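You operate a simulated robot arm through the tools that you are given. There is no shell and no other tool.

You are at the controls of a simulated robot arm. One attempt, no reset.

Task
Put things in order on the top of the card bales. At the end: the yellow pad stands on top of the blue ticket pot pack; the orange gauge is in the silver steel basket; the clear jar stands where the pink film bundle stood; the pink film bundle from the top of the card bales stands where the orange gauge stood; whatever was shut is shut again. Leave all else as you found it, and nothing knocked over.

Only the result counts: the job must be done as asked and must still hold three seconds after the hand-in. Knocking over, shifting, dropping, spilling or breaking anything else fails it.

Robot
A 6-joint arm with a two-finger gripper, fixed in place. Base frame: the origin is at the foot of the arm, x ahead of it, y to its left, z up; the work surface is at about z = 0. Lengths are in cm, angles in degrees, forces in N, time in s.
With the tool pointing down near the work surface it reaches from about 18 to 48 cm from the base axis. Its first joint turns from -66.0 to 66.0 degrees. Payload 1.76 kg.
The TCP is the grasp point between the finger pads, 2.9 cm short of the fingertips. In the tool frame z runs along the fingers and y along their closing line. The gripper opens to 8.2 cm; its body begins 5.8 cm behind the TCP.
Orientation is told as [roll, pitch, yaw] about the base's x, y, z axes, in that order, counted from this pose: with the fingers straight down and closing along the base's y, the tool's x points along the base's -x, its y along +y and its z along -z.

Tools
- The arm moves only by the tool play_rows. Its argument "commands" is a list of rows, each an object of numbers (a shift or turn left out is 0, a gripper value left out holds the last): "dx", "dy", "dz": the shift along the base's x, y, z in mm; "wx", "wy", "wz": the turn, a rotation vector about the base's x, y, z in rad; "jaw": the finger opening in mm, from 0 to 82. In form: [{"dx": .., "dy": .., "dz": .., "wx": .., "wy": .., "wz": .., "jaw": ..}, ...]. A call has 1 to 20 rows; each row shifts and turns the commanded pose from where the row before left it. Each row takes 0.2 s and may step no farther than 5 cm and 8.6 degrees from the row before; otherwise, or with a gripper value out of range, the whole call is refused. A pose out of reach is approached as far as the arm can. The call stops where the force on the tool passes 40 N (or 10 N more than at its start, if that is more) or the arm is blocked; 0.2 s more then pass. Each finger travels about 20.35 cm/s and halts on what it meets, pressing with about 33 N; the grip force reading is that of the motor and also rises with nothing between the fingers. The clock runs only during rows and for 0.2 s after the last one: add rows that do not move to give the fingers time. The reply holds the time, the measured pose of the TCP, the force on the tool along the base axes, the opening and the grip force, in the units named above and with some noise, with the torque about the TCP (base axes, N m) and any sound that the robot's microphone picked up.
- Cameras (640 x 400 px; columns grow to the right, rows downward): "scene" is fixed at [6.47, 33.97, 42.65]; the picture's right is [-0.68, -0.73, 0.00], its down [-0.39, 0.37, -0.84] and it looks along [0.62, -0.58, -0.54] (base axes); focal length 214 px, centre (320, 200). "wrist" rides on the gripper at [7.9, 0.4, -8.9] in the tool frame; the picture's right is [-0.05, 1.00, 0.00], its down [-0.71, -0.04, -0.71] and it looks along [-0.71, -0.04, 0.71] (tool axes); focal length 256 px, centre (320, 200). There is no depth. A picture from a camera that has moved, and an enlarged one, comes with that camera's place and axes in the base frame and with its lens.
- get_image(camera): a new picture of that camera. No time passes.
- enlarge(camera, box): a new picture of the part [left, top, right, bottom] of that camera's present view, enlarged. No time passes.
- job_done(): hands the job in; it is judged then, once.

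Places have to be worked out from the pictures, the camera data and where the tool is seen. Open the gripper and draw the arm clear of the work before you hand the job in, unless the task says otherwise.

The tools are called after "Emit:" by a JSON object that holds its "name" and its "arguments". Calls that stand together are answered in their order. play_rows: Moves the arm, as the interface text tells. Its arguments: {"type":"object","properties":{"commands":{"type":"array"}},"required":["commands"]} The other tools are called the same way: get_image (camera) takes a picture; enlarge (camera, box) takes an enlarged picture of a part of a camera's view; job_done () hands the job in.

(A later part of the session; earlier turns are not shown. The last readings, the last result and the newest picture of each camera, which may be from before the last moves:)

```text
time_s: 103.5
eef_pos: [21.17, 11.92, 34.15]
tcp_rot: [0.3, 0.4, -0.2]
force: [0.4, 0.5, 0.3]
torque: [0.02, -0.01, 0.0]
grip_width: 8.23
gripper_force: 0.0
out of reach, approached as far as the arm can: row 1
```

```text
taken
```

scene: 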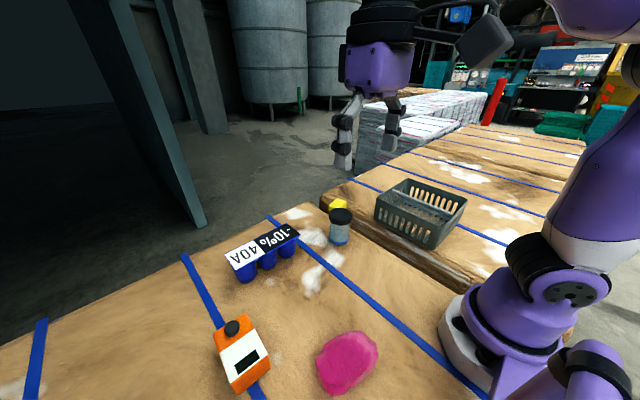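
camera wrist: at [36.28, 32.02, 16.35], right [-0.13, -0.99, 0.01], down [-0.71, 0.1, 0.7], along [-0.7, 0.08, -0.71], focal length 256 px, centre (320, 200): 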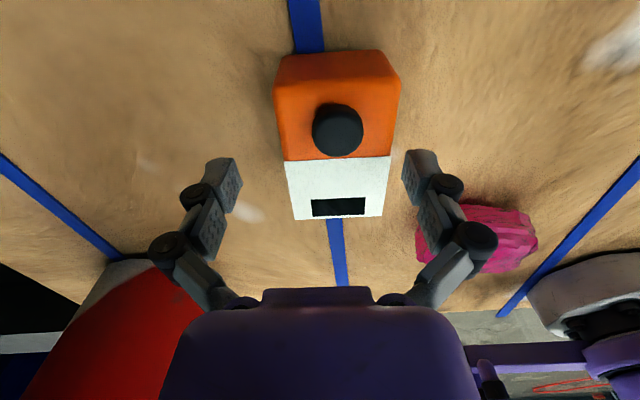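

Emit:
{"name": "play_rows", "arguments": {"commands": [{"dz": -30}, {"dz": -30}, {"dz": -30}, {"dz": -20}, {}]}}

```text
time_s: 104.7
eef_pos: [21.31, 12.23, 23.05]
tcp_rot: [0.4, 0.4, 0.1]
force: [-0.7, -0.4, -1.3]
torque: [0.01, -0.02, 0.01]
grip_width: 8.21
gripper_force: 0.1
```

The start pose restored the normal posture: no flag at r≈25. Now I'll test in this posture how far negative yaw can go at low height over the empty patch.

Emit:
{"name": "play_rows", "arguments": {"commands": [{"dx": 15, "dy": 5, "dz": -30}, {"dx": 15, "dy": 5, "dz": -30}, {"dx": 15, "dy": 5, "dz": -30}, {"wz": -0.15}, {"wz": -0.15}, {"wz": -0.15}, {"wz": -0.15}, {"wz": -0.15}, {"wz": -0.15}, {"wz": -0.15}, {}]}}

Emit:
{"name": "play_rows", "arguments": {"commands": [{"wz": -0.15}, {"wz": -0.15}, {"wz": -0.15}, {"wz": -0.15}, {}]}}

```text
time_s: 107.1
eef_pos: [25.68, 13.46, 14.01]
tcp_rot: [0.4, 0.5, -60.2]
force: [-0.1, -0.4, -0.1]
torque: [0.02, -0.01, 0.02]
grip_width: 8.18
gripper_force: 0.1
```

```text
time_s: 108.3
eef_pos: [25.73, 13.48, 14.03]
tcp_rot: [0.4, 0.4, -94.7]
force: [-0.5, -0.5, 0.2]
torque: [0.01, -0.04, -0.01]
grip_width: 8.2
gripper_force: 0.1
```

Relative yaw -122° works in this posture. I'll keep testing further negative.

Emit:
{"name": "play_rows", "arguments": {"commands": [{"wz": -0.15}, {"wz": -0.15}, {"wz": -0.15}, {"wz": -0.15}, {"wz": -0.15}, {"wz": -0.15}, {}]}}

Emit:
{"name": "play_rows", "arguments": {"commands": [{"wz": -0.15}, {"wz": -0.15}, {"wz": -0.15}, {"wz": -0.15}, {}]}}

```text
time_s: 109.9
eef_pos: [25.89, 13.27, 14.04]
tcp_rot: [0.7, 0.4, -146.0]
force: [-0.4, 0.8, -0.5]
torque: [0.0, 0.01, -0.03]
grip_width: 8.21
gripper_force: 0.1
out of reach, approached as far as the arm can: row 6
```

```text
time_s: 111.1
eef_pos: [31.0, -1.59, 19.04]
tcp_rot: [2.0, 0.2, -179.7]
force: [0.0, 0.7, 0.3]
torque: [0.01, 0.02, -0.06]
grip_width: 8.16
gripper_force: 0.0
out of reach, approached as far as the arm can: row 1, 2, 3, 4
```

The negative limit is about -173°, and pushing past it moved the arm toward the jar, so I'll raise it and rotate back to neutral yaw right away.

Emit:
{"name": "play_rows", "arguments": {"commands": [{"dz": 30}, {"dz": 30, "dx": -20}, {"wz": 0.15}, {"wz": 0.15}, {"wz": 0.15}, {"wz": 0.15}, {"wz": 0.15}, {"wz": 0.15}, {"wz": 0.15}, {"wz": 0.15}, {"wz": 0.15}, {"wz": 0.15}, {"wz": 0.15}, {"wz": 0.15}, {"wz": 0.15}, {"wz": 0.15}, {"wz": 0.15}, {"wz": 0.15}, {}]}}

Emit:
{"name": "play_rows", "arguments": {"commands": [{"dx": -15, "dy": 20, "dz": 10, "wz": 0.15}, {"dx": -15, "dy": 30, "dz": 10, "wz": 0.15}, {"dx": -15, "dy": 30, "dz": 15, "wz": 0.15}, {"dx": -15, "dy": 30, "dz": 15, "wz": 0.15}, {"dx": -10, "dy": 25, "dz": 20, "wz": 0.13}, {}]}}

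Emit:
{"name": "get_image", "arguments": {"camera": "scene"}}

```text
time_s: 115.1
eef_pos: [29.09, -1.88, 25.36]
tcp_rot: [0.4, 0.4, -42.8]
force: [0.6, 0.5, -0.4]
torque: [-0.01, -0.01, 0.01]
grip_width: 8.2
gripper_force: 0.0
out of reach, approached as far as the arm can: row 1
```

```text
time_s: 116.5
eef_pos: [21.79, 11.35, 31.75]
tcp_rot: [0.4, 0.3, -1.0]
force: [-0.3, 0.7, 0.1]
torque: [0.0, -0.02, 0.0]
grip_width: 8.18
gripper_force: 0.0
```

```text
taken
```

scene: 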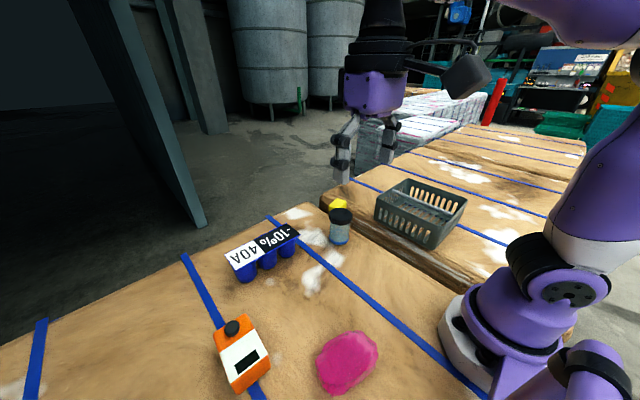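

Everything is undisturbed. Now I'll go pick up the gauge with yaw ≈-4°, straightening the small tool tilt on the way.

Emit:
{"name": "play_rows", "arguments": {"commands": [{"dx": 10, "dy": 34, "dz": -24, "wx": -0.003, "wy": -0.003}, {"dx": 10, "dy": 34, "dz": -26, "wx": -0.003, "wy": -0.003}, {"dx": 10, "dy": 34, "dz": -26, "wz": -0.03}, {"dx": 10, "dy": 34, "dz": -26, "wz": -0.025}, {"dx": 10, "dy": 34, "dz": -26}, {"dx": 10, "dy": 36, "dz": -22, "jaw": 82}, {}]}}

Emit:
{"name": "get_image", "arguments": {"camera": "wrist"}}

```text
time_s: 118.1
eef_pos: [28.14, 32.25, 17.13]
tcp_rot: [0.0, 0.0, -4.4]
force: [-0.3, 0.8, 0.3]
torque: [0.0, 0.01, 0.01]
grip_width: 8.21
gripper_force: 0.1
```

```text
taken
camera wrist: at [20.27, 33.29, 26.03], right [0.13, 0.99, 0.0], down [0.7, -0.09, 0.71], along [0.7, -0.09, -0.71], focal length 256 px, centre (320, 200)
```

wrist: 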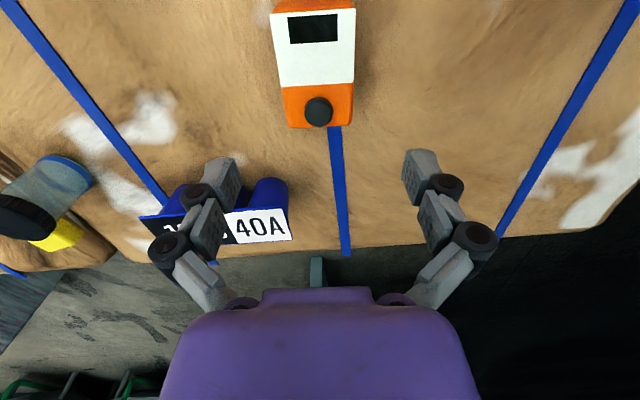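

Emit:
{"name": "play_rows", "arguments": {"commands": [{"dx": -7, "dy": -2, "dz": -30}, {"dz": -30}, {"dz": -25}, {}]}}

Emit:
{"name": "get_image", "arguments": {"camera": "wrist"}}

```text
time_s: 119.1
eef_pos: [27.4, 32.12, 8.63]
tcp_rot: [0.0, 0.0, -4.2]
force: [0.7, 0.3, 0.6]
torque: [-0.02, 0.0, -0.02]
grip_width: 8.23
gripper_force: 0.1
```

```text
taken
camera wrist: at [19.41, 33.18, 17.55], right [0.13, 0.99, 0.0], down [0.7, -0.09, 0.71], along [0.7, -0.09, -0.71], focal length 256 px, centre (320, 200)
```

wrist: 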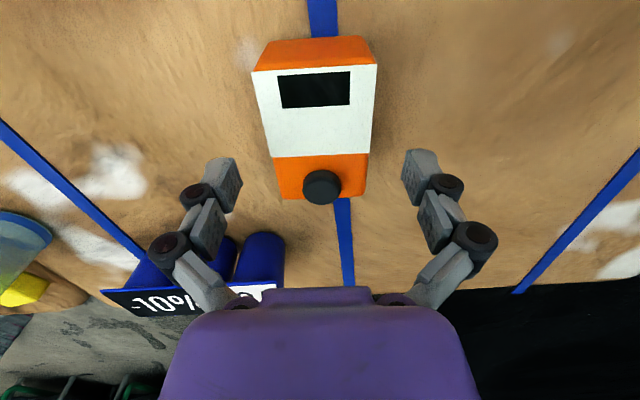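

Centred. Lowering to grip height and closing.

Emit:
{"name": "play_rows", "arguments": {"commands": [{"dz": -25}, {"dz": -20}, {"dz": -7}, {}]}}

Emit:
{"name": "play_rows", "arguments": {"commands": [{"jaw": 70}, {"jaw": 60}, {"jaw": 50}, {"jaw": 40}, {}]}}

```text
time_s: 120.1
eef_pos: [27.54, 32.19, 3.68]
tcp_rot: [0.0, 0.1, -4.2]
force: [0.0, 0.1, 0.2]
torque: [0.02, -0.05, 0.01]
grip_width: 8.2
gripper_force: 0.1
```

```text
time_s: 121.3
eef_pos: [27.56, 31.95, 3.61]
tcp_rot: [0.0, 0.1, -4.4]
force: [-1.9, -2.3, 4.2]
torque: [-0.05, 0.06, 0.06]
grip_width: 5.93
gripper_force: 32.7
```

Gripped at 5.93 cm. Lifting gently.

Emit:
{"name": "play_rows", "arguments": {"commands": [{"dz": 5, "jaw": 40}, {"dz": 10}, {"dz": 20}, {"dz": 25}, {"dz": 30}, {}]}}

Emit:
{"name": "get_image", "arguments": {"camera": "wrist"}}

```text
time_s: 122.7
eef_pos: [27.42, 31.99, 12.7]
tcp_rot: [0.0, 0.2, -4.2]
force: [-0.2, -1.1, -3.2]
torque: [0.0, 0.03, 0.01]
grip_width: 5.95
gripper_force: 32.8
```

```text
taken
camera wrist: at [19.58, 33.07, 21.56], right [0.13, 0.99, 0.0], down [0.7, -0.09, 0.71], along [0.7, -0.09, -0.71], focal length 256 px, centre (320, 200)
```

wrist: 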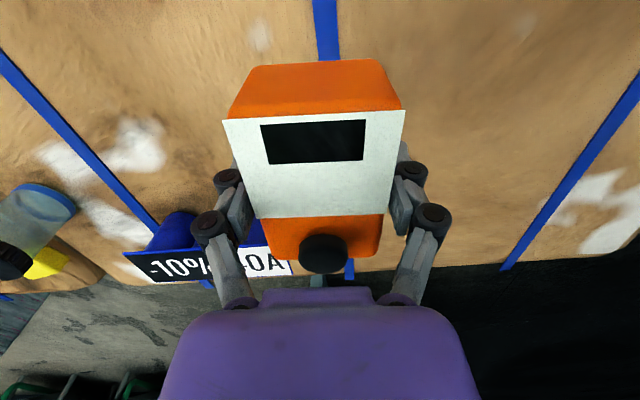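

The gauge hangs level. I'll carry it to the empty patch at (27, 13), rotating it to yaw 71°.

Emit:
{"name": "play_rows", "arguments": {"commands": [{"dy": -21, "dz": 5, "wz": 0.1458}, {"dy": -21, "wz": 0.1458}, {"dy": -21, "wz": 0.1458}, {"dy": -21, "wz": 0.1458}, {"dy": -21, "wz": 0.1458}, {"dy": -21, "wz": 0.1458}, {"dy": -21, "wz": 0.1458}, {"dy": -21, "wz": 0.1458}, {"dy": -21, "wz": 0.1458}, {}]}}

Emit:
{"name": "get_image", "arguments": {"camera": "wrist"}}

Emit:
{"name": "get_image", "arguments": {"camera": "scene"}}

```text
time_s: 124.9
eef_pos: [27.3, 12.98, 13.0]
tcp_rot: [0.0, 0.1, 71.0]
force: [0.6, 0.9, -2.1]
torque: [0.01, 0.0, 0.01]
grip_width: 5.96
gripper_force: 33.1
```

```text
taken
camera wrist: at [24.33, 5.76, 21.93], right [-0.93, 0.38, 0.0], down [0.27, 0.66, 0.71], along [0.26, 0.65, -0.71], focal length 256 px, centre (320, 200)
```

wrist: 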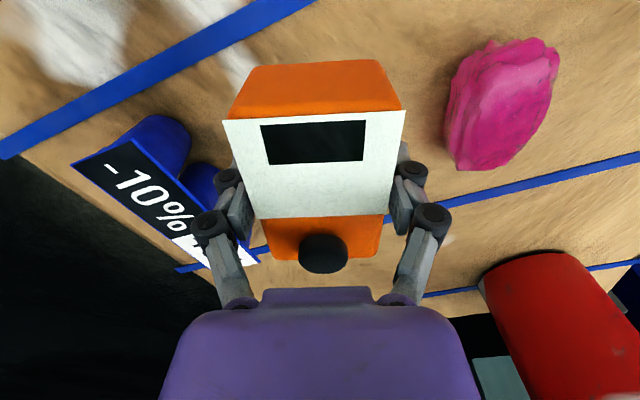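

```text
taken
```

scene: 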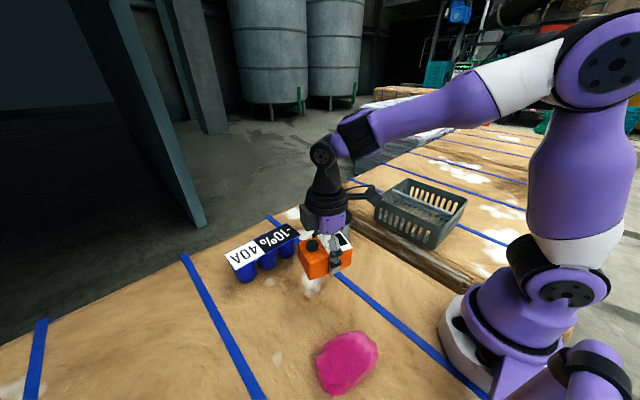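

The patch below is clear. Lowering to set the gauge down, slowly near the end.

Emit:
{"name": "play_rows", "arguments": {"commands": [{"dz": -25}, {"dz": -25}, {"dz": -20}, {"dz": -12}, {"dz": -6}, {}]}}

Emit:
{"name": "play_rows", "arguments": {"commands": [{"dz": -2}, {"dz": -1.5}, {}]}}

```text
time_s: 126.3
eef_pos: [27.51, 12.96, 4.37]
tcp_rot: [-0.1, 0.0, 70.9]
force: [0.1, -0.4, -2.8]
torque: [-0.01, -0.02, 0.01]
grip_width: 5.97
gripper_force: 33.5
```

```text
time_s: 127.1
eef_pos: [27.43, 12.99, 3.98]
tcp_rot: [0.0, 0.1, 70.9]
force: [0.6, -0.2, -2.9]
torque: [0.03, 0.0, 0.03]
grip_width: 5.94
gripper_force: 32.7
```

Emit:
{"name": "play_rows", "arguments": {"commands": [{"dz": -1.5}, {"dz": -1}, {}]}}

```text
time_s: 127.9
eef_pos: [27.41, 13.1, 3.67]
tcp_rot: [0.0, 0.0, 70.9]
force: [-2.1, -1.7, 5.8]
torque: [0.02, -0.05, -0.01]
grip_width: 5.96
gripper_force: 33.0
```

The gauge touches down at z≈3.7. Releasing and rising.

Emit:
{"name": "play_rows", "arguments": {"commands": [{"jaw": 65}, {"jaw": 75}, {"jaw": 82}, {}, {"dz": 20}, {"dz": 35}, {"dz": 40}, {}]}}

Emit:
{"name": "get_image", "arguments": {"camera": "wrist"}}

```text
time_s: 129.7
eef_pos: [27.44, 13.21, 13.25]
tcp_rot: [0.0, 0.1, 70.9]
force: [-0.1, 0.0, -1.0]
torque: [0.05, -0.02, 0.02]
grip_width: 8.2
gripper_force: 0.1
```

```text
taken
camera wrist: at [24.41, 5.84, 22.14], right [-0.93, 0.38, 0.0], down [0.27, 0.66, 0.71], along [0.27, 0.65, -0.71], focal length 256 px, centre (320, 200)
```

wrist: 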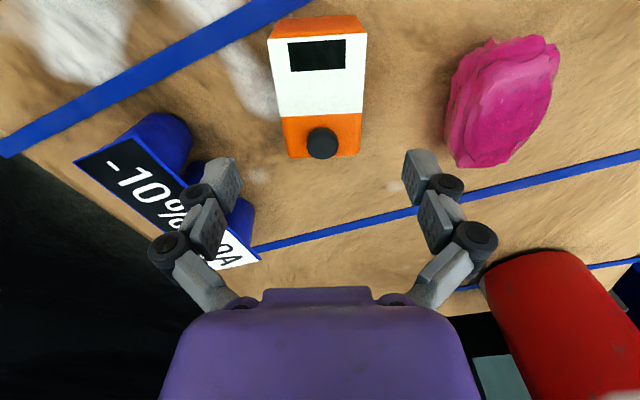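

The gauge stands safely on the patch. Now I'll rotate the tool by -180° (to yaw -109°) above it for the reversed grip.

Emit:
{"name": "play_rows", "arguments": {"commands": [{"dz": 10, "wz": -0.1496}, {"wz": -0.1496}, {"wz": -0.1496}, {"wz": -0.1496}, {"wz": -0.1496}, {"wz": -0.1496}, {"wz": -0.1496}, {"wz": -0.1496}, {"wz": -0.1496}, {"wz": -0.1496}, {"wz": -0.1496}, {"wz": -0.1496}, {"wz": -0.1496}, {"wz": -0.1496}, {"wz": -0.1496}, {"wz": -0.1496}, {"wz": -0.1496}, {"wz": -0.1496}, {"wz": -0.1496}, {"wz": -0.1496}]}}

Emit:
{"name": "play_rows", "arguments": {"commands": [{"wz": -0.1496, "dx": 1, "dy": 1.5}, {"dz": -30}, {}]}}

Emit:
{"name": "get_image", "arguments": {"camera": "wrist"}}

```text
time_s: 133.9
eef_pos: [27.31, 13.21, 14.09]
tcp_rot: [0.0, 0.1, -100.7]
force: [-0.2, -0.1, -0.5]
torque: [-0.02, -0.03, 0.01]
grip_width: 8.21
gripper_force: 0.0
```

```text
time_s: 134.7
eef_pos: [27.64, 13.11, 11.3]
tcp_rot: [0.0, 0.1, -109.1]
force: [-0.5, 0.0, 0.0]
torque: [0.0, 0.0, -0.02]
grip_width: 8.18
gripper_force: 0.0
```

```text
taken
camera wrist: at [30.53, 20.61, 20.22], right [0.93, -0.38, 0.0], down [-0.27, -0.66, 0.71], along [-0.27, -0.65, -0.71], focal length 256 px, centre (320, 200)
```

wrist: 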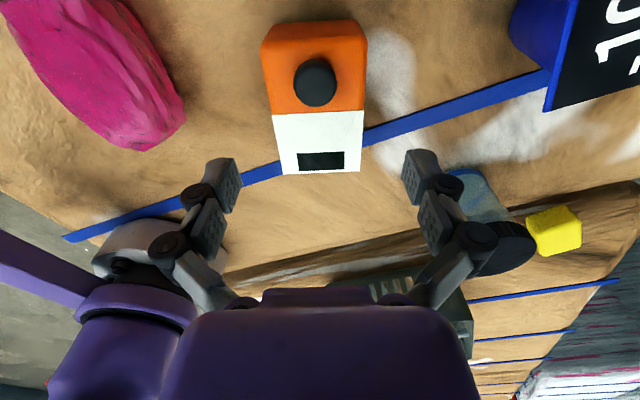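

The reversed grip pose is aligned over the gauge. Lowering and gripping.

Emit:
{"name": "play_rows", "arguments": {"commands": [{"dz": -25}, {"dz": -25}, {"dz": -18}, {"dz": -7}, {}]}}

Emit:
{"name": "play_rows", "arguments": {"commands": [{"jaw": 70}, {"jaw": 60}, {"jaw": 50}, {"jaw": 40}, {}]}}

Emit:
{"name": "get_image", "arguments": {"camera": "wrist"}}

```text
time_s: 135.9
eef_pos: [27.45, 13.19, 3.5]
tcp_rot: [0.0, 0.1, -109.1]
force: [-0.3, 0.3, -0.7]
torque: [-0.01, 0.01, -0.02]
grip_width: 8.21
gripper_force: 0.1
```

```text
time_s: 137.1
eef_pos: [27.47, 13.32, 3.56]
tcp_rot: [0.1, 0.0, -109.1]
force: [0.8, -2.3, 9.2]
torque: [-0.13, -0.03, 0.0]
grip_width: 5.96
gripper_force: 33.3
```

```text
taken
camera wrist: at [30.32, 20.63, 12.52], right [0.93, -0.38, 0.0], down [-0.27, -0.66, 0.71], along [-0.27, -0.65, -0.71], focal length 256 px, centre (320, 200)
```

wrist: 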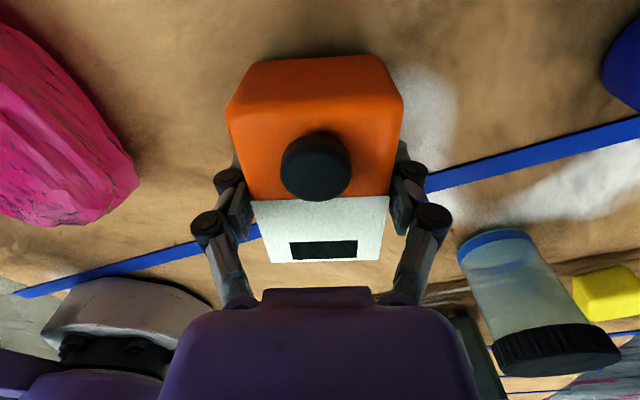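

Gripped securely with the camera now on the knob side. I'll lift and carry it over the basket's near half at yaw -90°, staying well above everything.

Emit:
{"name": "play_rows", "arguments": {"commands": [{"dz": 5, "jaw": 40}, {"dz": 15}, {"dz": 30}, {"dz": 40}, {"dz": 45}, {}]}}

Emit:
{"name": "play_rows", "arguments": {"commands": [{"dx": -4, "dy": -28, "wz": 0.03}, {"dx": -4, "dy": -28, "wz": 0.03}, {"dx": -4, "dy": -28, "wz": 0.03}, {"dx": -4, "dy": -28, "wz": 0.03}, {"dx": -4, "dy": -28, "wz": 0.03}, {"dx": -4, "dy": -28, "wz": 0.03}, {"dx": -4, "dy": -28, "wz": 0.03}, {"dx": -4, "dy": -28, "wz": 0.03}, {"dx": -4, "dy": -28, "wz": 0.03}, {"dx": -4, "dy": -28, "wz": 0.03}, {"dx": -4, "dy": -28, "wz": 0.033}, {"dx": 0, "dy": -28}, {}]}}

Emit:
{"name": "get_image", "arguments": {"camera": "scene"}}

Emit:
{"name": "get_image", "arguments": {"camera": "wrist"}}

```text
time_s: 138.5
eef_pos: [27.3, 13.35, 17.1]
tcp_rot: [0.0, 0.1, -109.1]
force: [0.4, 1.0, -2.5]
torque: [-0.03, 0.02, -0.01]
grip_width: 5.93
gripper_force: 32.7
```

```text
time_s: 141.3
eef_pos: [23.25, -20.48, 17.19]
tcp_rot: [0.1, 0.0, -90.0]
force: [-0.2, 0.0, -3.2]
torque: [0.0, 0.01, -0.01]
grip_width: 5.98
gripper_force: 33.3
```

```text
taken
```

scene: 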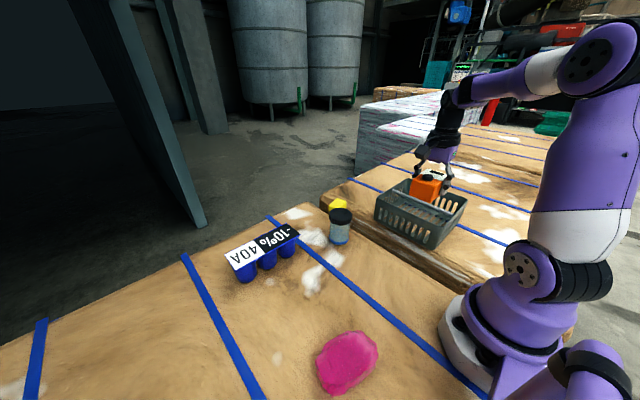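

```text
taken
camera wrist: at [23.59, -12.44, 26.08], right [1.0, -0.05, 0.0], down [-0.04, -0.71, 0.71], along [-0.04, -0.7, -0.71], focal length 256 px, centre (320, 200)
```

wrist: 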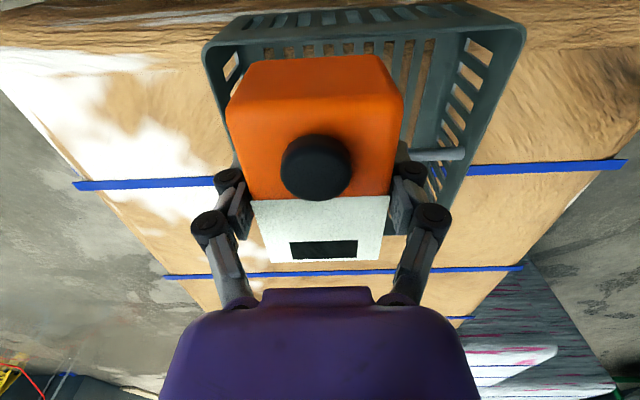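

The load is balanced and the pose is clean. Now I'll tilt the tool 48° about x at this height, so the end toward the bar dips.

Emit:
{"name": "play_rows", "arguments": {"commands": [{"wx": 0.1397}, {"wx": 0.1397}, {"wx": 0.1397}, {}]}}

Emit:
{"name": "play_rows", "arguments": {"commands": [{"wx": 0.1397}, {"wx": 0.1397}, {"wx": 0.1397}, {}]}}

Emit:
{"name": "get_image", "arguments": {"camera": "scene"}}

Emit:
{"name": "get_image", "arguments": {"camera": "wrist"}}

```text
time_s: 142.3
eef_pos: [22.66, -19.36, 15.61]
tcp_rot: [0.1, 23.0, -90.0]
force: [0.6, -0.2, -2.0]
torque: [-0.03, 0.02, -0.02]
grip_width: 5.94
gripper_force: 33.1
out of reach, approached as far as the arm can: row 3
```

```text
time_s: 143.3
eef_pos: [19.47, -13.21, 9.14]
tcp_rot: [0.1, 48.0, -90.0]
force: [2.7, -0.5, 0.6]
torque: [0.05, 0.1, 0.03]
grip_width: 5.96
gripper_force: 33.2
out of reach, approached as far as the arm can: row 1, 2, 3
```

```text
taken
```

scene: 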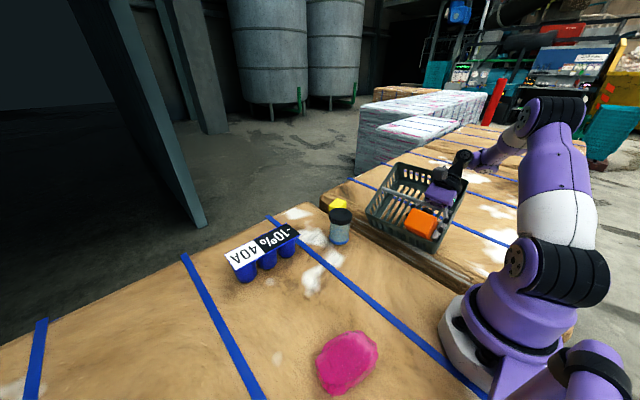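

```text
taken
camera wrist: at [20.03, -14.69, 21.02], right [1.0, -0.04, -0.04], down [-0.04, -1.0, -0.05], along [-0.04, 0.05, -1.0], focal length 256 px, centre (320, 200)
```

wrist: 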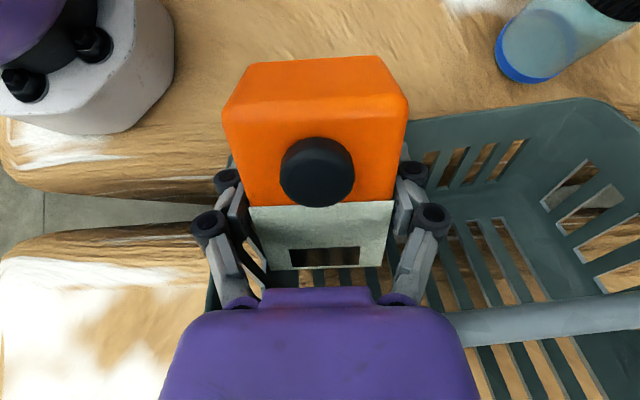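

The tilt hit a joint limit again and the arm drifted into the basket. I'll look closely before moving.

Emit:
{"name": "enlarge", "arguments": {"camera": "scene", "box": [340, 130, 520, 260]}}

```text
3.08 times, centred on (430, 195) of scene
camera zoom: at [6.47, 33.97, 42.65], right [-0.68, -0.73, 0.0], down [-0.39, 0.37, -0.84], along [0.62, -0.58, -0.54], focal length 660 px, centre (-18, 215)
```

zoom: 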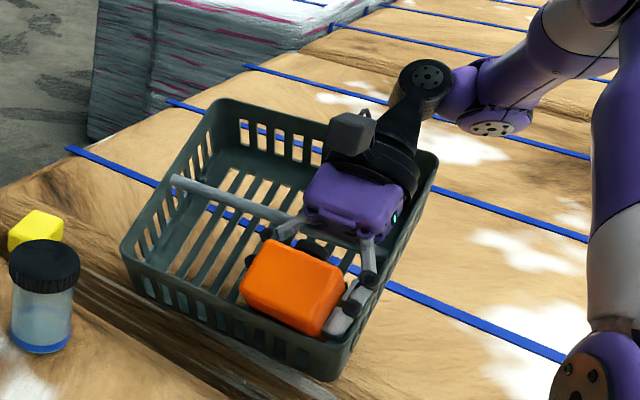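

The gauge's lower end is inside the basket's near half and has pushed the basket toward +y. I'll retrace the path in reverse: rise, untilt and move back in small steps.

Emit:
{"name": "play_rows", "arguments": {"commands": [{"dx": 5, "dy": -8, "dz": 14, "wx": -0.12, "jaw": 40}, {"dx": 5, "dy": -10, "dz": 16, "wx": -0.12}, {}]}}

Emit:
{"name": "enlarge", "arguments": {"camera": "scene", "box": [340, 130, 520, 260]}}

```text
time_s: 144.1
eef_pos: [20.6, -15.29, 12.16]
tcp_rot: [0.0, 34.3, -90.0]
force: [-0.3, 0.5, -2.7]
torque: [0.0, -0.03, 0.04]
grip_width: 5.93
gripper_force: 32.6
```

```text
3.08 times, centred on (430, 195) of scene
camera zoom: at [6.47, 33.97, 42.65], right [-0.68, -0.73, 0.0], down [-0.39, 0.37, -0.84], along [0.62, -0.58, -0.54], focal length 660 px, centre (-18, 215)
```

zoom: 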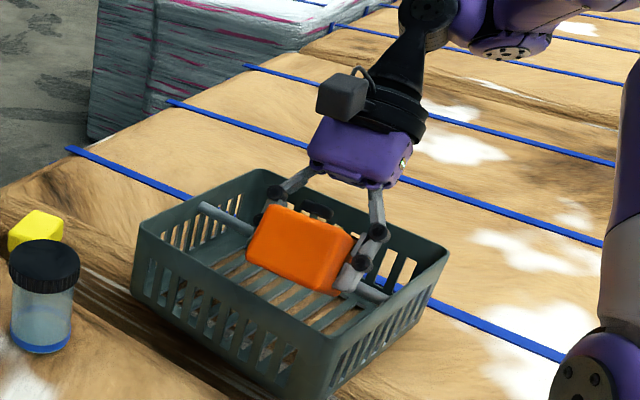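

The basket has settled flat again. Continuing up and untilting fully.

Emit:
{"name": "play_rows", "arguments": {"commands": [{"dx": 4, "dy": -8, "dz": 16, "wx": -0.12}, {"dx": 4, "dy": -8, "dz": 16, "wx": -0.12}, {"dx": 2, "dy": -4, "dz": 15, "wx": -0.12}, {"dz": 15, "wx": -0.12}, {"dz": 10, "wx": -0.119}, {}]}}

Emit:
{"name": "get_image", "arguments": {"camera": "scene"}}

Emit:
{"name": "enlarge", "arguments": {"camera": "scene", "box": [340, 130, 520, 260]}}

```text
time_s: 145.5
eef_pos: [21.46, -17.12, 19.47]
tcp_rot: [0.0, -0.1, -89.9]
force: [0.7, 0.4, -2.6]
torque: [0.02, -0.04, 0.0]
grip_width: 5.95
gripper_force: 33.5
```

```text
taken
```

scene: 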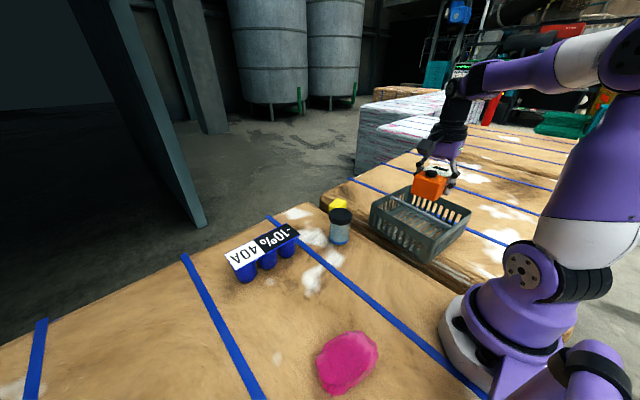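

```text
3.08 times, centred on (430, 195) of scene
camera zoom: at [6.47, 33.97, 42.65], right [-0.68, -0.73, 0.0], down [-0.39, 0.37, -0.84], along [0.62, -0.58, -0.54], focal length 660 px, centre (-18, 215)
```

zoom: 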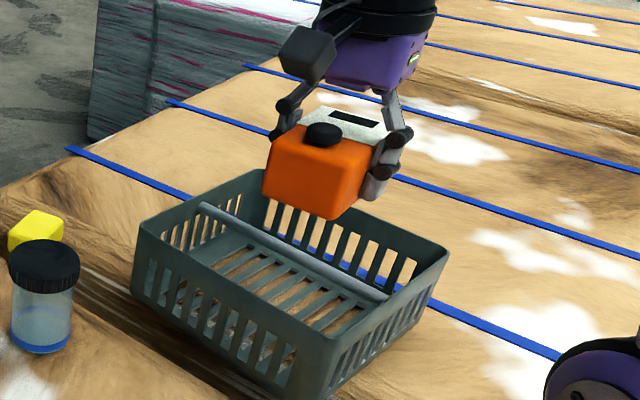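

The gauge is still held level and the basket is flat again, though displaced; I'll restore it later. Tilting isn't workable, so I'll check whether the gauge can go straight down lengthwise between wall and bar, by measuring the held gauge closely.

Emit:
{"name": "enlarge", "arguments": {"camera": "wrist", "box": [200, 40, 440, 290]}}

Emit:
{"name": "get_image", "arguments": {"camera": "wrist"}}

```text
1.60 times, centred on (320, 165) of wrist
camera zoom: at [21.98, -9.13, 28.3], right [1.0, -0.05, 0.0], down [-0.04, -0.71, 0.71], along [-0.04, -0.71, -0.71], focal length 410 px, centre (320, 256)
```

zoom: 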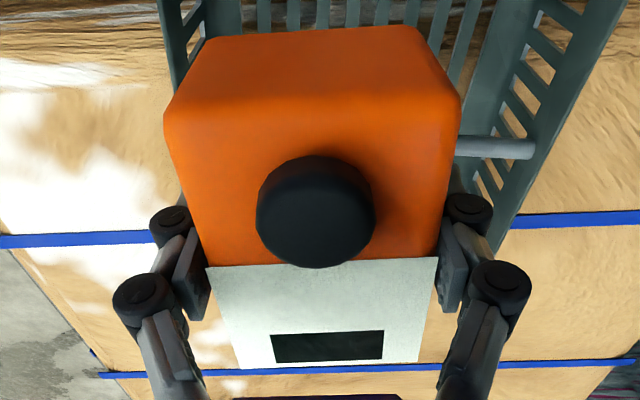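

```text
taken
camera wrist: at [21.98, -9.13, 28.3], right [1.0, -0.05, 0.0], down [-0.04, -0.71, 0.71], along [-0.04, -0.71, -0.71], focal length 256 px, centre (320, 200)
```

wrist: 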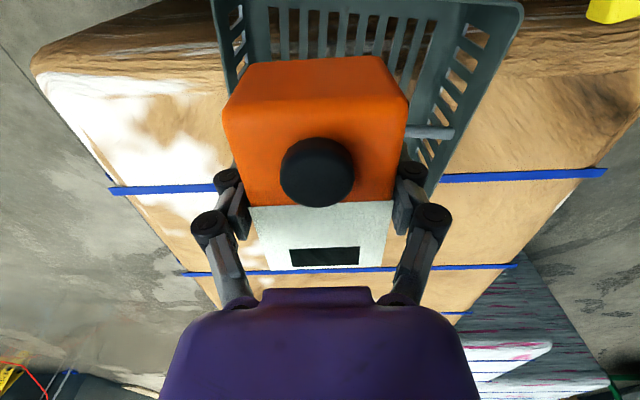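

The gauge is about 8.7 cm long against a gap of about 8.9 cm: tight but possible if the alignment is exact. First I'll set the gauge back on the empty patch, then restore the basket precisely using its bar.

Emit:
{"name": "play_rows", "arguments": {"commands": [{"dx": 5, "dy": 28, "wz": -0.03, "jaw": 40}, {"dx": 5, "dy": 28, "wz": -0.03}, {"dx": 5, "dy": 28, "wz": -0.03}, {"dx": 5, "dy": 28, "wz": -0.03}, {"dx": 5, "dy": 28, "wz": -0.03}, {"dx": 5, "dy": 28, "wz": -0.03}, {"dx": 5, "dy": 28, "wz": -0.03}, {"dx": 5, "dy": 28, "wz": -0.03}, {"dx": 5, "dy": 28, "wz": -0.03}, {"dx": 5, "dy": 26, "wz": -0.03}, {"dx": 5, "dy": 26, "wz": -0.033}, {}]}}

Emit:
{"name": "play_rows", "arguments": {"commands": [{"dz": -35}, {"dz": -35}, {"dz": -35}, {"dz": -30}, {"dz": -15}, {}]}}

Emit:
{"name": "get_image", "arguments": {"camera": "scene"}}

```text
time_s: 148.1
eef_pos: [27.03, 12.96, 19.38]
tcp_rot: [-0.1, 0.0, -109.1]
force: [0.5, 0.2, -3.1]
torque: [0.04, 0.05, 0.04]
grip_width: 5.94
gripper_force: 33.2
```

```text
time_s: 149.5
eef_pos: [27.28, 13.21, 4.43]
tcp_rot: [0.0, 0.0, -109.2]
force: [0.4, 0.5, -2.6]
torque: [0.0, -0.01, 0.0]
grip_width: 5.95
gripper_force: 32.6
```

```text
taken
```

scene: 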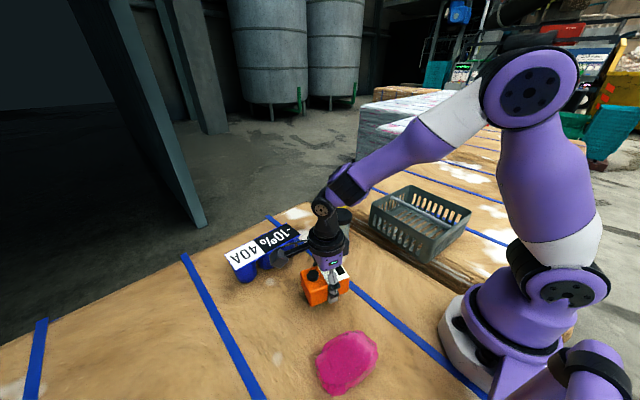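

Emit:
{"name": "play_rows", "arguments": {"commands": [{"dz": -4}, {"dz": -2}, {"dz": -2}, {}]}}

```text
time_s: 150.5
eef_pos: [27.04, 13.07, 3.57]
tcp_rot: [0.1, 0.0, -109.1]
force: [-0.3, -0.1, -3.2]
torque: [-0.02, 0.04, 0.03]
grip_width: 5.95
gripper_force: 33.3
```

Emit:
{"name": "play_rows", "arguments": {"commands": [{"dz": -1.5}, {}]}}

Emit:
{"name": "play_rows", "arguments": {"commands": [{"jaw": 65}, {"jaw": 75}, {"jaw": 82}, {}, {"dz": 20}, {"dz": 35}, {"dz": 45}, {"dz": 45}, {}]}}

Emit:
{"name": "get_image", "arguments": {"camera": "wrist"}}

```text
time_s: 151.1
eef_pos: [26.99, 13.15, 3.53]
tcp_rot: [0.0, 0.0, -109.2]
force: [0.4, -0.6, -2.0]
torque: [-0.01, -0.01, 0.0]
grip_width: 5.94
gripper_force: 32.5
```

```text
time_s: 153.1
eef_pos: [26.91, 13.02, 18.03]
tcp_rot: [0.0, 0.0, -109.1]
force: [0.5, 1.0, 0.2]
torque: [0.02, 0.03, 0.03]
grip_width: 8.21
gripper_force: 0.0
```

```text
taken
camera wrist: at [29.84, 20.41, 27.01], right [0.93, -0.38, 0.0], down [-0.27, -0.65, 0.71], along [-0.27, -0.66, -0.71], focal length 256 px, centre (320, 200)
```

wrist: 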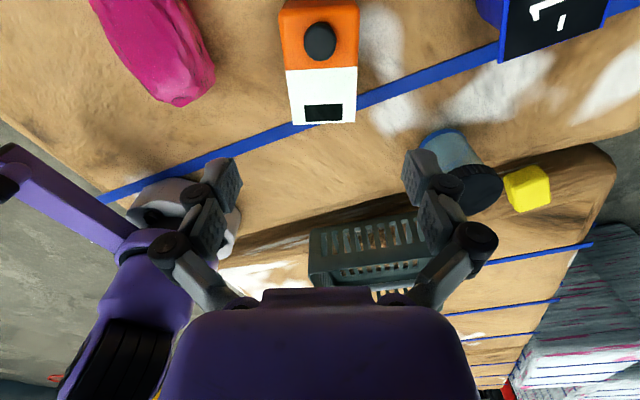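

The gauge is safely parked. Now I'll go back over the basket with yaw 0° to measure where it stands.

Emit:
{"name": "play_rows", "arguments": {"commands": [{"dx": -5, "dy": -20, "dz": 15, "wz": 0.1465}, {"dx": -5, "dy": -25, "dz": 15, "wz": 0.1465}, {"dx": -5, "dy": -25, "dz": 15, "wz": 0.1465}, {"dx": -5, "dy": -25, "dz": 15, "wz": 0.1465}, {"dx": -5, "dy": -25, "dz": 10, "wz": 0.1465}, {"dx": -5, "dy": -25, "wz": 0.1465}, {"dx": -5, "dy": -25, "wz": 0.1465}, {"dx": -5, "dy": -25, "wz": 0.1465}, {"dx": -5, "dy": -25, "wz": 0.1465}, {"dx": -5, "dy": -25, "wz": 0.1465}, {"dx": -5, "dy": -25, "wz": 0.1465}, {"dx": -5, "dy": -25, "wz": 0.1465}, {"dx": -5, "dy": -25, "wz": 0.1465}, {}]}}

Emit:
{"name": "get_image", "arguments": {"camera": "wrist"}}

Emit:
{"name": "enlarge", "arguments": {"camera": "scene", "box": [340, 150, 500, 270]}}

```text
time_s: 156.1
eef_pos: [20.49, -19.09, 25.1]
tcp_rot: [0.0, 0.0, -0.1]
force: [-0.2, -0.8, 0.0]
torque: [0.0, 0.0, 0.0]
grip_width: 8.19
gripper_force: 0.2
```

```text
taken
camera wrist: at [12.46, -18.62, 34.04], right [0.05, 1.0, 0.0], down [0.71, -0.04, 0.71], along [0.71, -0.04, -0.71], focal length 256 px, centre (320, 200)
```

wrist: 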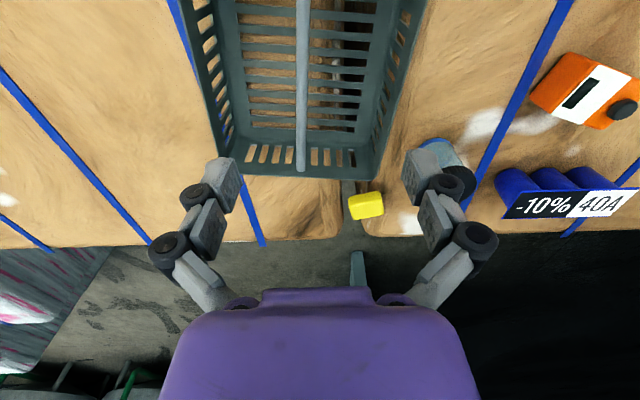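

```text
3.33 times, centred on (420, 210) of scene
camera zoom: at [6.47, 33.97, 42.65], right [-0.68, -0.73, 0.0], down [-0.39, 0.37, -0.84], along [0.62, -0.58, -0.54], focal length 715 px, centre (-13, 167)
```

zoom: 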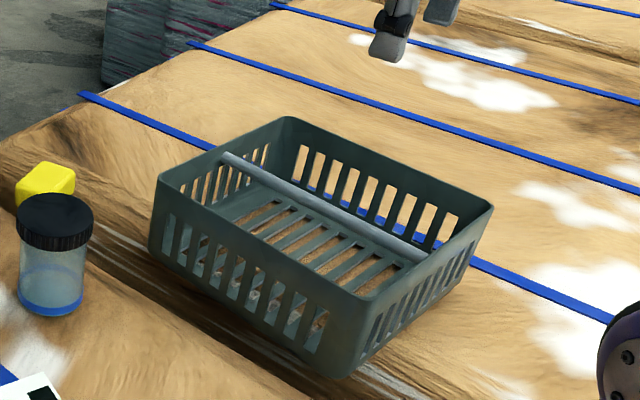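

The basket sits flat but rotated about -8°, with its bar centre near (24.6, -21.4). I'll hover over the bar with matching yaw and check.

Emit:
{"name": "play_rows", "arguments": {"commands": [{"dx": 10, "dy": -6, "dz": -25, "wz": -0.07, "jaw": 45}, {"dx": 12, "dy": -6, "dz": -30, "wz": -0.066}, {"dx": 12, "dy": -6, "dz": -30}, {"dx": 7, "dy": -5, "dz": -30}, {}]}}

Emit:
{"name": "get_image", "arguments": {"camera": "wrist"}}

```text
time_s: 157.3
eef_pos: [24.82, -21.23, 13.52]
tcp_rot: [0.0, 0.0, -7.8]
force: [0.4, 0.0, 0.0]
torque: [-0.02, 0.01, -0.01]
grip_width: 4.52
gripper_force: 0.1
```

```text
taken
camera wrist: at [16.97, -19.6, 22.43], right [0.19, 0.98, 0.0], down [0.69, -0.13, 0.71], along [0.69, -0.13, -0.71], focal length 256 px, centre (320, 200)
```

wrist: 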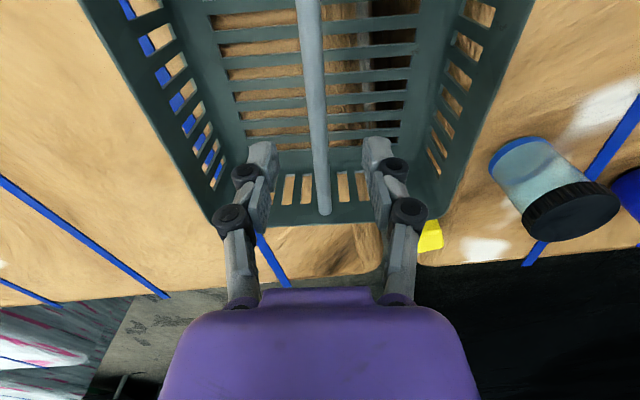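

Well aligned. Lowering and gripping the bar.

Emit:
{"name": "play_rows", "arguments": {"commands": [{"dz": -20}, {"dz": -20}, {"dz": -15}, {"dz": -9}, {}]}}

Emit:
{"name": "play_rows", "arguments": {"commands": [{"jaw": 30}, {"jaw": 20}, {"jaw": 12}, {"jaw": 5}, {"jaw": 0}, {}]}}

```text
time_s: 158.5
eef_pos: [24.58, -21.07, 7.07]
tcp_rot: [0.0, 0.0, -7.8]
force: [0.2, 0.1, 0.1]
torque: [0.02, -0.01, -0.02]
grip_width: 4.5
gripper_force: 0.2
```

```text
time_s: 159.9
eef_pos: [24.59, -21.16, 7.11]
tcp_rot: [0.0, 0.0, -7.9]
force: [0.7, 0.8, 0.4]
torque: [0.0, -0.1, 0.27]
grip_width: 1.02
gripper_force: 32.6
```

Gripped. I'll test lifting the basket slightly by its bar, which would allow a cleaner move than dragging.

Emit:
{"name": "play_rows", "arguments": {"commands": [{"dz": 3, "jaw": 0}, {"dz": 3}, {}]}}

```text
time_s: 160.7
eef_pos: [24.69, -21.08, 7.59]
tcp_rot: [0.0, 0.1, -7.9]
force: [0.2, -0.5, -4.2]
torque: [0.03, -0.02, -0.02]
grip_width: 1.02
gripper_force: 32.9
```

Emit:
{"name": "play_rows", "arguments": {"commands": [{"dz": 5, "jaw": 0}, {"dz": 5}, {}]}}

Emit:
{"name": "enlarge", "arguments": {"camera": "scene", "box": [340, 150, 500, 270]}}

```text
time_s: 161.5
eef_pos: [24.76, -21.0, 8.65]
tcp_rot: [0.0, 0.0, -7.9]
force: [-0.8, 0.0, -3.4]
torque: [0.01, 0.0, 0.03]
grip_width: 1.04
gripper_force: 32.8
```

```text
3.33 times, centred on (420, 210) of scene
camera zoom: at [6.47, 33.97, 42.65], right [-0.68, -0.73, 0.0], down [-0.39, 0.37, -0.84], along [0.62, -0.58, -0.54], focal length 715 px, centre (-13, 167)
```

zoom: 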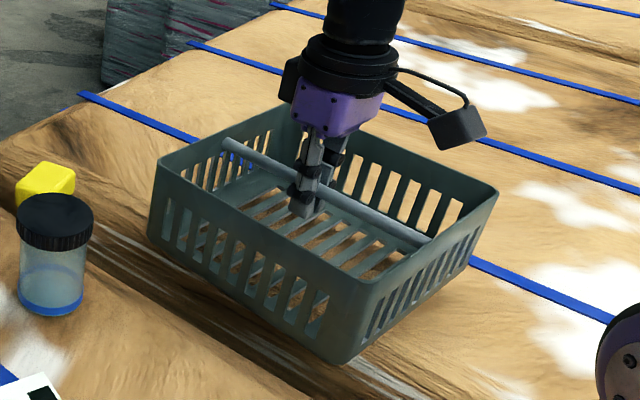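

The basket weighs only about 3.7 N and hangs balanced from its bar. I'll carry it back to its original place (centre ≈(31.1, -31.9), yaw 0°) and set it down.

Emit:
{"name": "play_rows", "arguments": {"commands": [{"dx": 8, "dy": -13, "dz": 3, "wz": 0.0173, "jaw": 0}, {"dx": 8, "dy": -13.5, "wz": 0.0173}, {"dx": 8, "dy": -13.5, "wz": 0.0173}, {"dx": 8, "dy": -13.5, "wz": 0.0173}, {"dx": 8, "dy": -13.5, "wz": 0.0173}, {"dx": 8, "dy": -13.5, "wz": 0.0173}, {"dx": 8, "dy": -13.5, "wz": 0.0173}, {"dx": 8, "dy": -13.5, "wz": 0.0173}, {}]}}

Emit:
{"name": "enlarge", "arguments": {"camera": "scene", "box": [360, 140, 520, 240]}}

```text
time_s: 163.5
eef_pos: [30.86, -31.86, 8.99]
tcp_rot: [0.1, 0.1, 0.1]
force: [-0.4, 0.3, -3.0]
torque: [-0.02, -0.03, 0.03]
grip_width: 1.04
gripper_force: 33.0
```

```text
4.00 times, centred on (440, 190) of scene
camera zoom: at [6.47, 33.96, 42.65], right [-0.68, -0.73, 0.0], down [-0.39, 0.37, -0.84], along [0.62, -0.58, -0.54], focal length 858 px, centre (-160, 240)
```

zoom: 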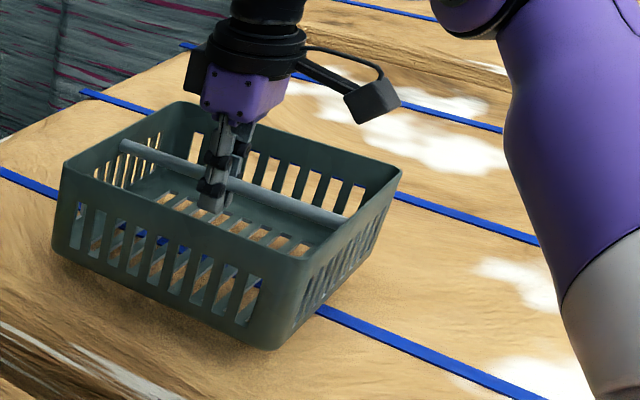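

The basket is over its place. Lowering it gently to the surface.

Emit:
{"name": "play_rows", "arguments": {"commands": [{"dz": -8, "jaw": 0}, {"dz": -6}, {"dz": -3}, {}]}}

Emit:
{"name": "play_rows", "arguments": {"commands": [{"dz": -1.5}, {}]}}

Emit:
{"name": "enlarge", "arguments": {"camera": "scene", "box": [360, 140, 520, 240]}}

```text
time_s: 164.5
eef_pos: [31.07, -32.06, 7.34]
tcp_rot: [-0.1, 0.0, 0.1]
force: [0.5, -0.8, -4.1]
torque: [0.01, -0.04, 0.01]
grip_width: 1.03
gripper_force: 32.9
```

```text
time_s: 165.1
eef_pos: [31.0, -32.03, 7.03]
tcp_rot: [0.0, 0.0, 0.1]
force: [-3.0, 0.1, 3.1]
torque: [0.01, 0.17, 0.07]
grip_width: 1.0
gripper_force: 32.9
```

```text
4.00 times, centred on (440, 190) of scene
camera zoom: at [6.47, 33.97, 42.65], right [-0.68, -0.73, 0.0], down [-0.39, 0.37, -0.84], along [0.62, -0.58, -0.54], focal length 858 px, centre (-160, 240)
```

zoom: 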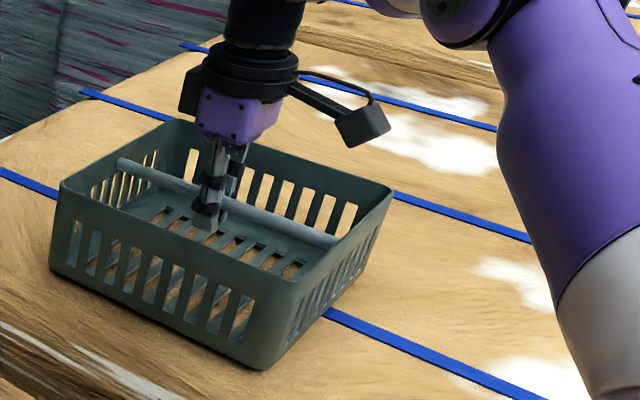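

The basket is down near its original spot; the exact fine-tuning comes after the gauge is in. I'll release the bar and rise.

Emit:
{"name": "play_rows", "arguments": {"commands": [{"dz": 0.5}, {"jaw": 20}, {"jaw": 45}, {"dz": 20}, {"dz": 30}, {"dz": 30}, {"dx": -15, "dy": 6, "dz": 30, "jaw": 82}, {"dx": -20, "dy": 8, "dz": 30}, {"dx": -20, "dy": 10, "dz": 30}, {"dx": -24, "dy": 12, "dz": 30}, {"dx": -22, "dy": 13, "dz": 32}, {}]}}

Emit:
{"name": "enlarge", "arguments": {"camera": "wrist", "box": [180, 20, 400, 220]}}

Emit:
{"name": "enlarge", "arguments": {"camera": "scene", "box": [360, 140, 520, 240]}}

```text
time_s: 167.7
eef_pos: [20.86, -26.95, 30.3]
tcp_rot: [0.0, 0.0, 0.0]
force: [-0.8, -0.2, 0.4]
torque: [-0.03, 0.0, 0.05]
grip_width: 8.2
gripper_force: 0.0
```

```text
2.00 times, centred on (290, 120) of wrist
camera zoom: at [12.97, -26.43, 39.25], right [0.05, 1.0, 0.0], down [0.71, -0.04, 0.71], along [0.71, -0.04, -0.71], focal length 512 px, centre (380, 360)
```

zoom: 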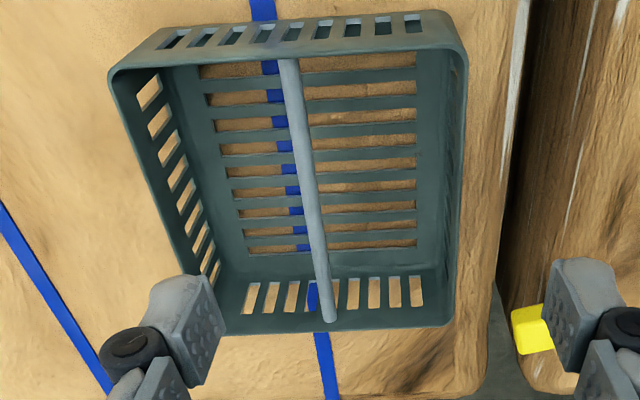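

```text
4.00 times, centred on (440, 190) of scene
camera zoom: at [6.47, 33.97, 42.65], right [-0.68, -0.73, 0.0], down [-0.39, 0.37, -0.84], along [0.62, -0.58, -0.54], focal length 858 px, centre (-160, 240)
```

zoom: 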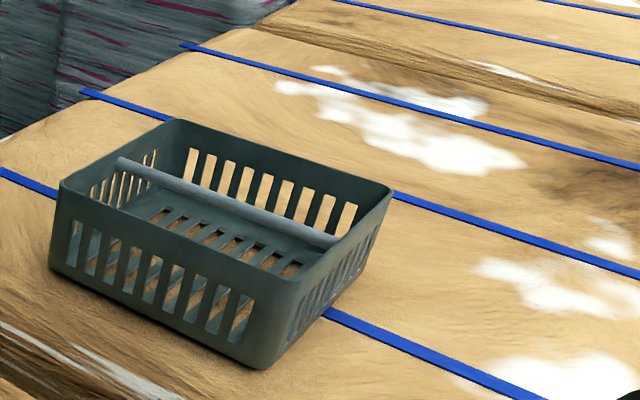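

From the identical viewpoint the basket is off by only about (-0.5, -0.25) cm, which I'll trim later. Now back to pick up the gauge (parked at ≈(27.05, 13.1)) with yaw -109°.

Emit:
{"name": "play_rows", "arguments": {"commands": [{"dx": 5, "dy": 30, "dz": -5, "wz": -0.1465}, {"dx": 5, "dy": 30, "dz": -5, "wz": -0.1465}, {"dx": 5, "dy": 30, "dz": -5, "wz": -0.1465}, {"dx": 5, "dy": 30, "dz": -5, "wz": -0.1465}, {"dx": 5, "dy": 30, "dz": -5, "wz": -0.1465}, {"dx": 5, "dy": 30, "dz": -5, "wz": -0.1465}, {"dx": 5, "dy": 30, "dz": -5, "wz": -0.1465}, {"dx": 5, "dy": 30, "dz": -5, "wz": -0.1465}, {"dx": 5, "dy": 30, "dz": -10, "wz": -0.1465}, {"dx": 5, "dy": 30, "dz": -10, "wz": -0.1465}, {"dx": 5, "dy": 35, "dz": -20, "wz": -0.1465}, {"dx": 3, "dy": 35, "dz": -20, "wz": -0.1465}, {"dx": 3, "dy": 31, "dz": -20, "wz": -0.1465}, {}]}}

Emit:
{"name": "get_image", "arguments": {"camera": "wrist"}}

```text
time_s: 170.7
eef_pos: [26.7, 13.43, 18.44]
tcp_rot: [0.0, 0.1, -109.0]
force: [-0.3, 0.1, -1.1]
torque: [0.0, -0.02, -0.01]
grip_width: 8.18
gripper_force: 0.0
```

```text
taken
camera wrist: at [29.69, 20.78, 27.22], right [0.93, -0.38, 0.0], down [-0.27, -0.66, 0.71], along [-0.27, -0.66, -0.71], focal length 256 px, centre (320, 200)
```

wrist: 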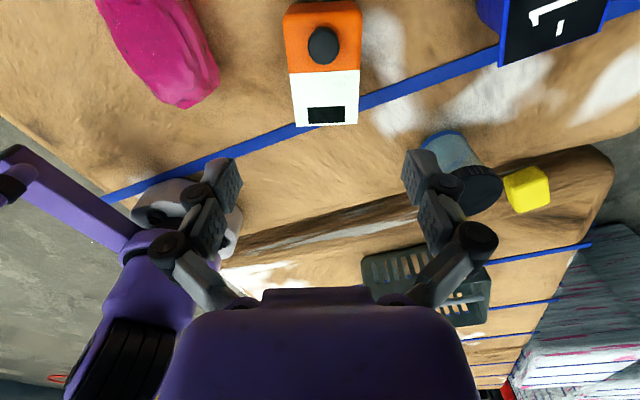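

Emit:
{"name": "play_rows", "arguments": {"commands": [{"dx": 3.5, "dy": -3, "dz": -30}, {"dz": -30}, {"dz": -30}, {}]}}

Emit:
{"name": "enlarge", "arguments": {"camera": "wrist", "box": [200, 20, 440, 220]}}

```text
time_s: 171.7
eef_pos: [27.37, 13.02, 9.29]
tcp_rot: [0.0, 0.0, -109.0]
force: [1.0, 1.0, 0.6]
torque: [0.0, -0.02, 0.01]
grip_width: 8.2
gripper_force: 0.1
```

```text
2.00 times, centred on (320, 120) of wrist
camera zoom: at [30.36, 20.45, 18.23], right [0.93, -0.37, 0.0], down [-0.27, -0.66, 0.71], along [-0.26, -0.66, -0.71], focal length 512 px, centre (320, 360)
```

zoom: 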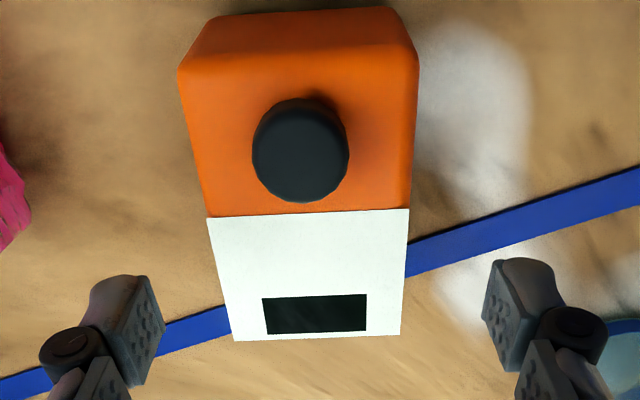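

Emit:
{"name": "play_rows", "arguments": {"commands": [{"dx": -2, "dy": 1, "dz": -25}, {"dz": -20}, {"dz": -9}, {}, {"jaw": 70}, {"jaw": 60}, {"jaw": 50}, {"jaw": 40}, {}]}}

Emit:
{"name": "play_rows", "arguments": {"commands": [{"dz": 5, "jaw": 40}, {"dz": 15}, {"dz": 30}, {"dz": 40}, {"dz": 40}, {}]}}

Emit:
{"name": "enlarge", "arguments": {"camera": "wrist", "box": [200, 40, 440, 290]}}

```text
time_s: 173.7
eef_pos: [27.21, 13.02, 3.87]
tcp_rot: [0.0, 0.0, -108.9]
force: [-2.7, 0.6, 4.9]
torque: [0.12, 0.3, 0.03]
grip_width: 5.93
gripper_force: 33.4
```

```text
time_s: 175.1
eef_pos: [26.95, 13.11, 16.87]
tcp_rot: [0.0, 0.0, -109.0]
force: [0.7, -0.7, -3.7]
torque: [0.01, 0.01, 0.0]
grip_width: 5.95
gripper_force: 33.2
```

```text
1.60 times, centred on (320, 165) of wrist
camera zoom: at [29.86, 20.5, 25.77], right [0.93, -0.37, 0.0], down [-0.27, -0.66, 0.71], along [-0.26, -0.66, -0.71], focal length 410 px, centre (320, 256)
```

zoom: 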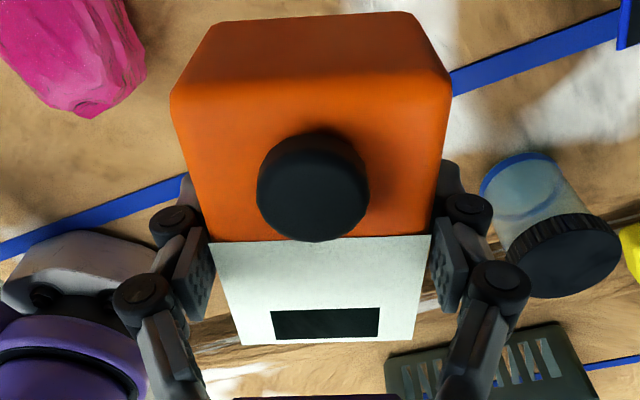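

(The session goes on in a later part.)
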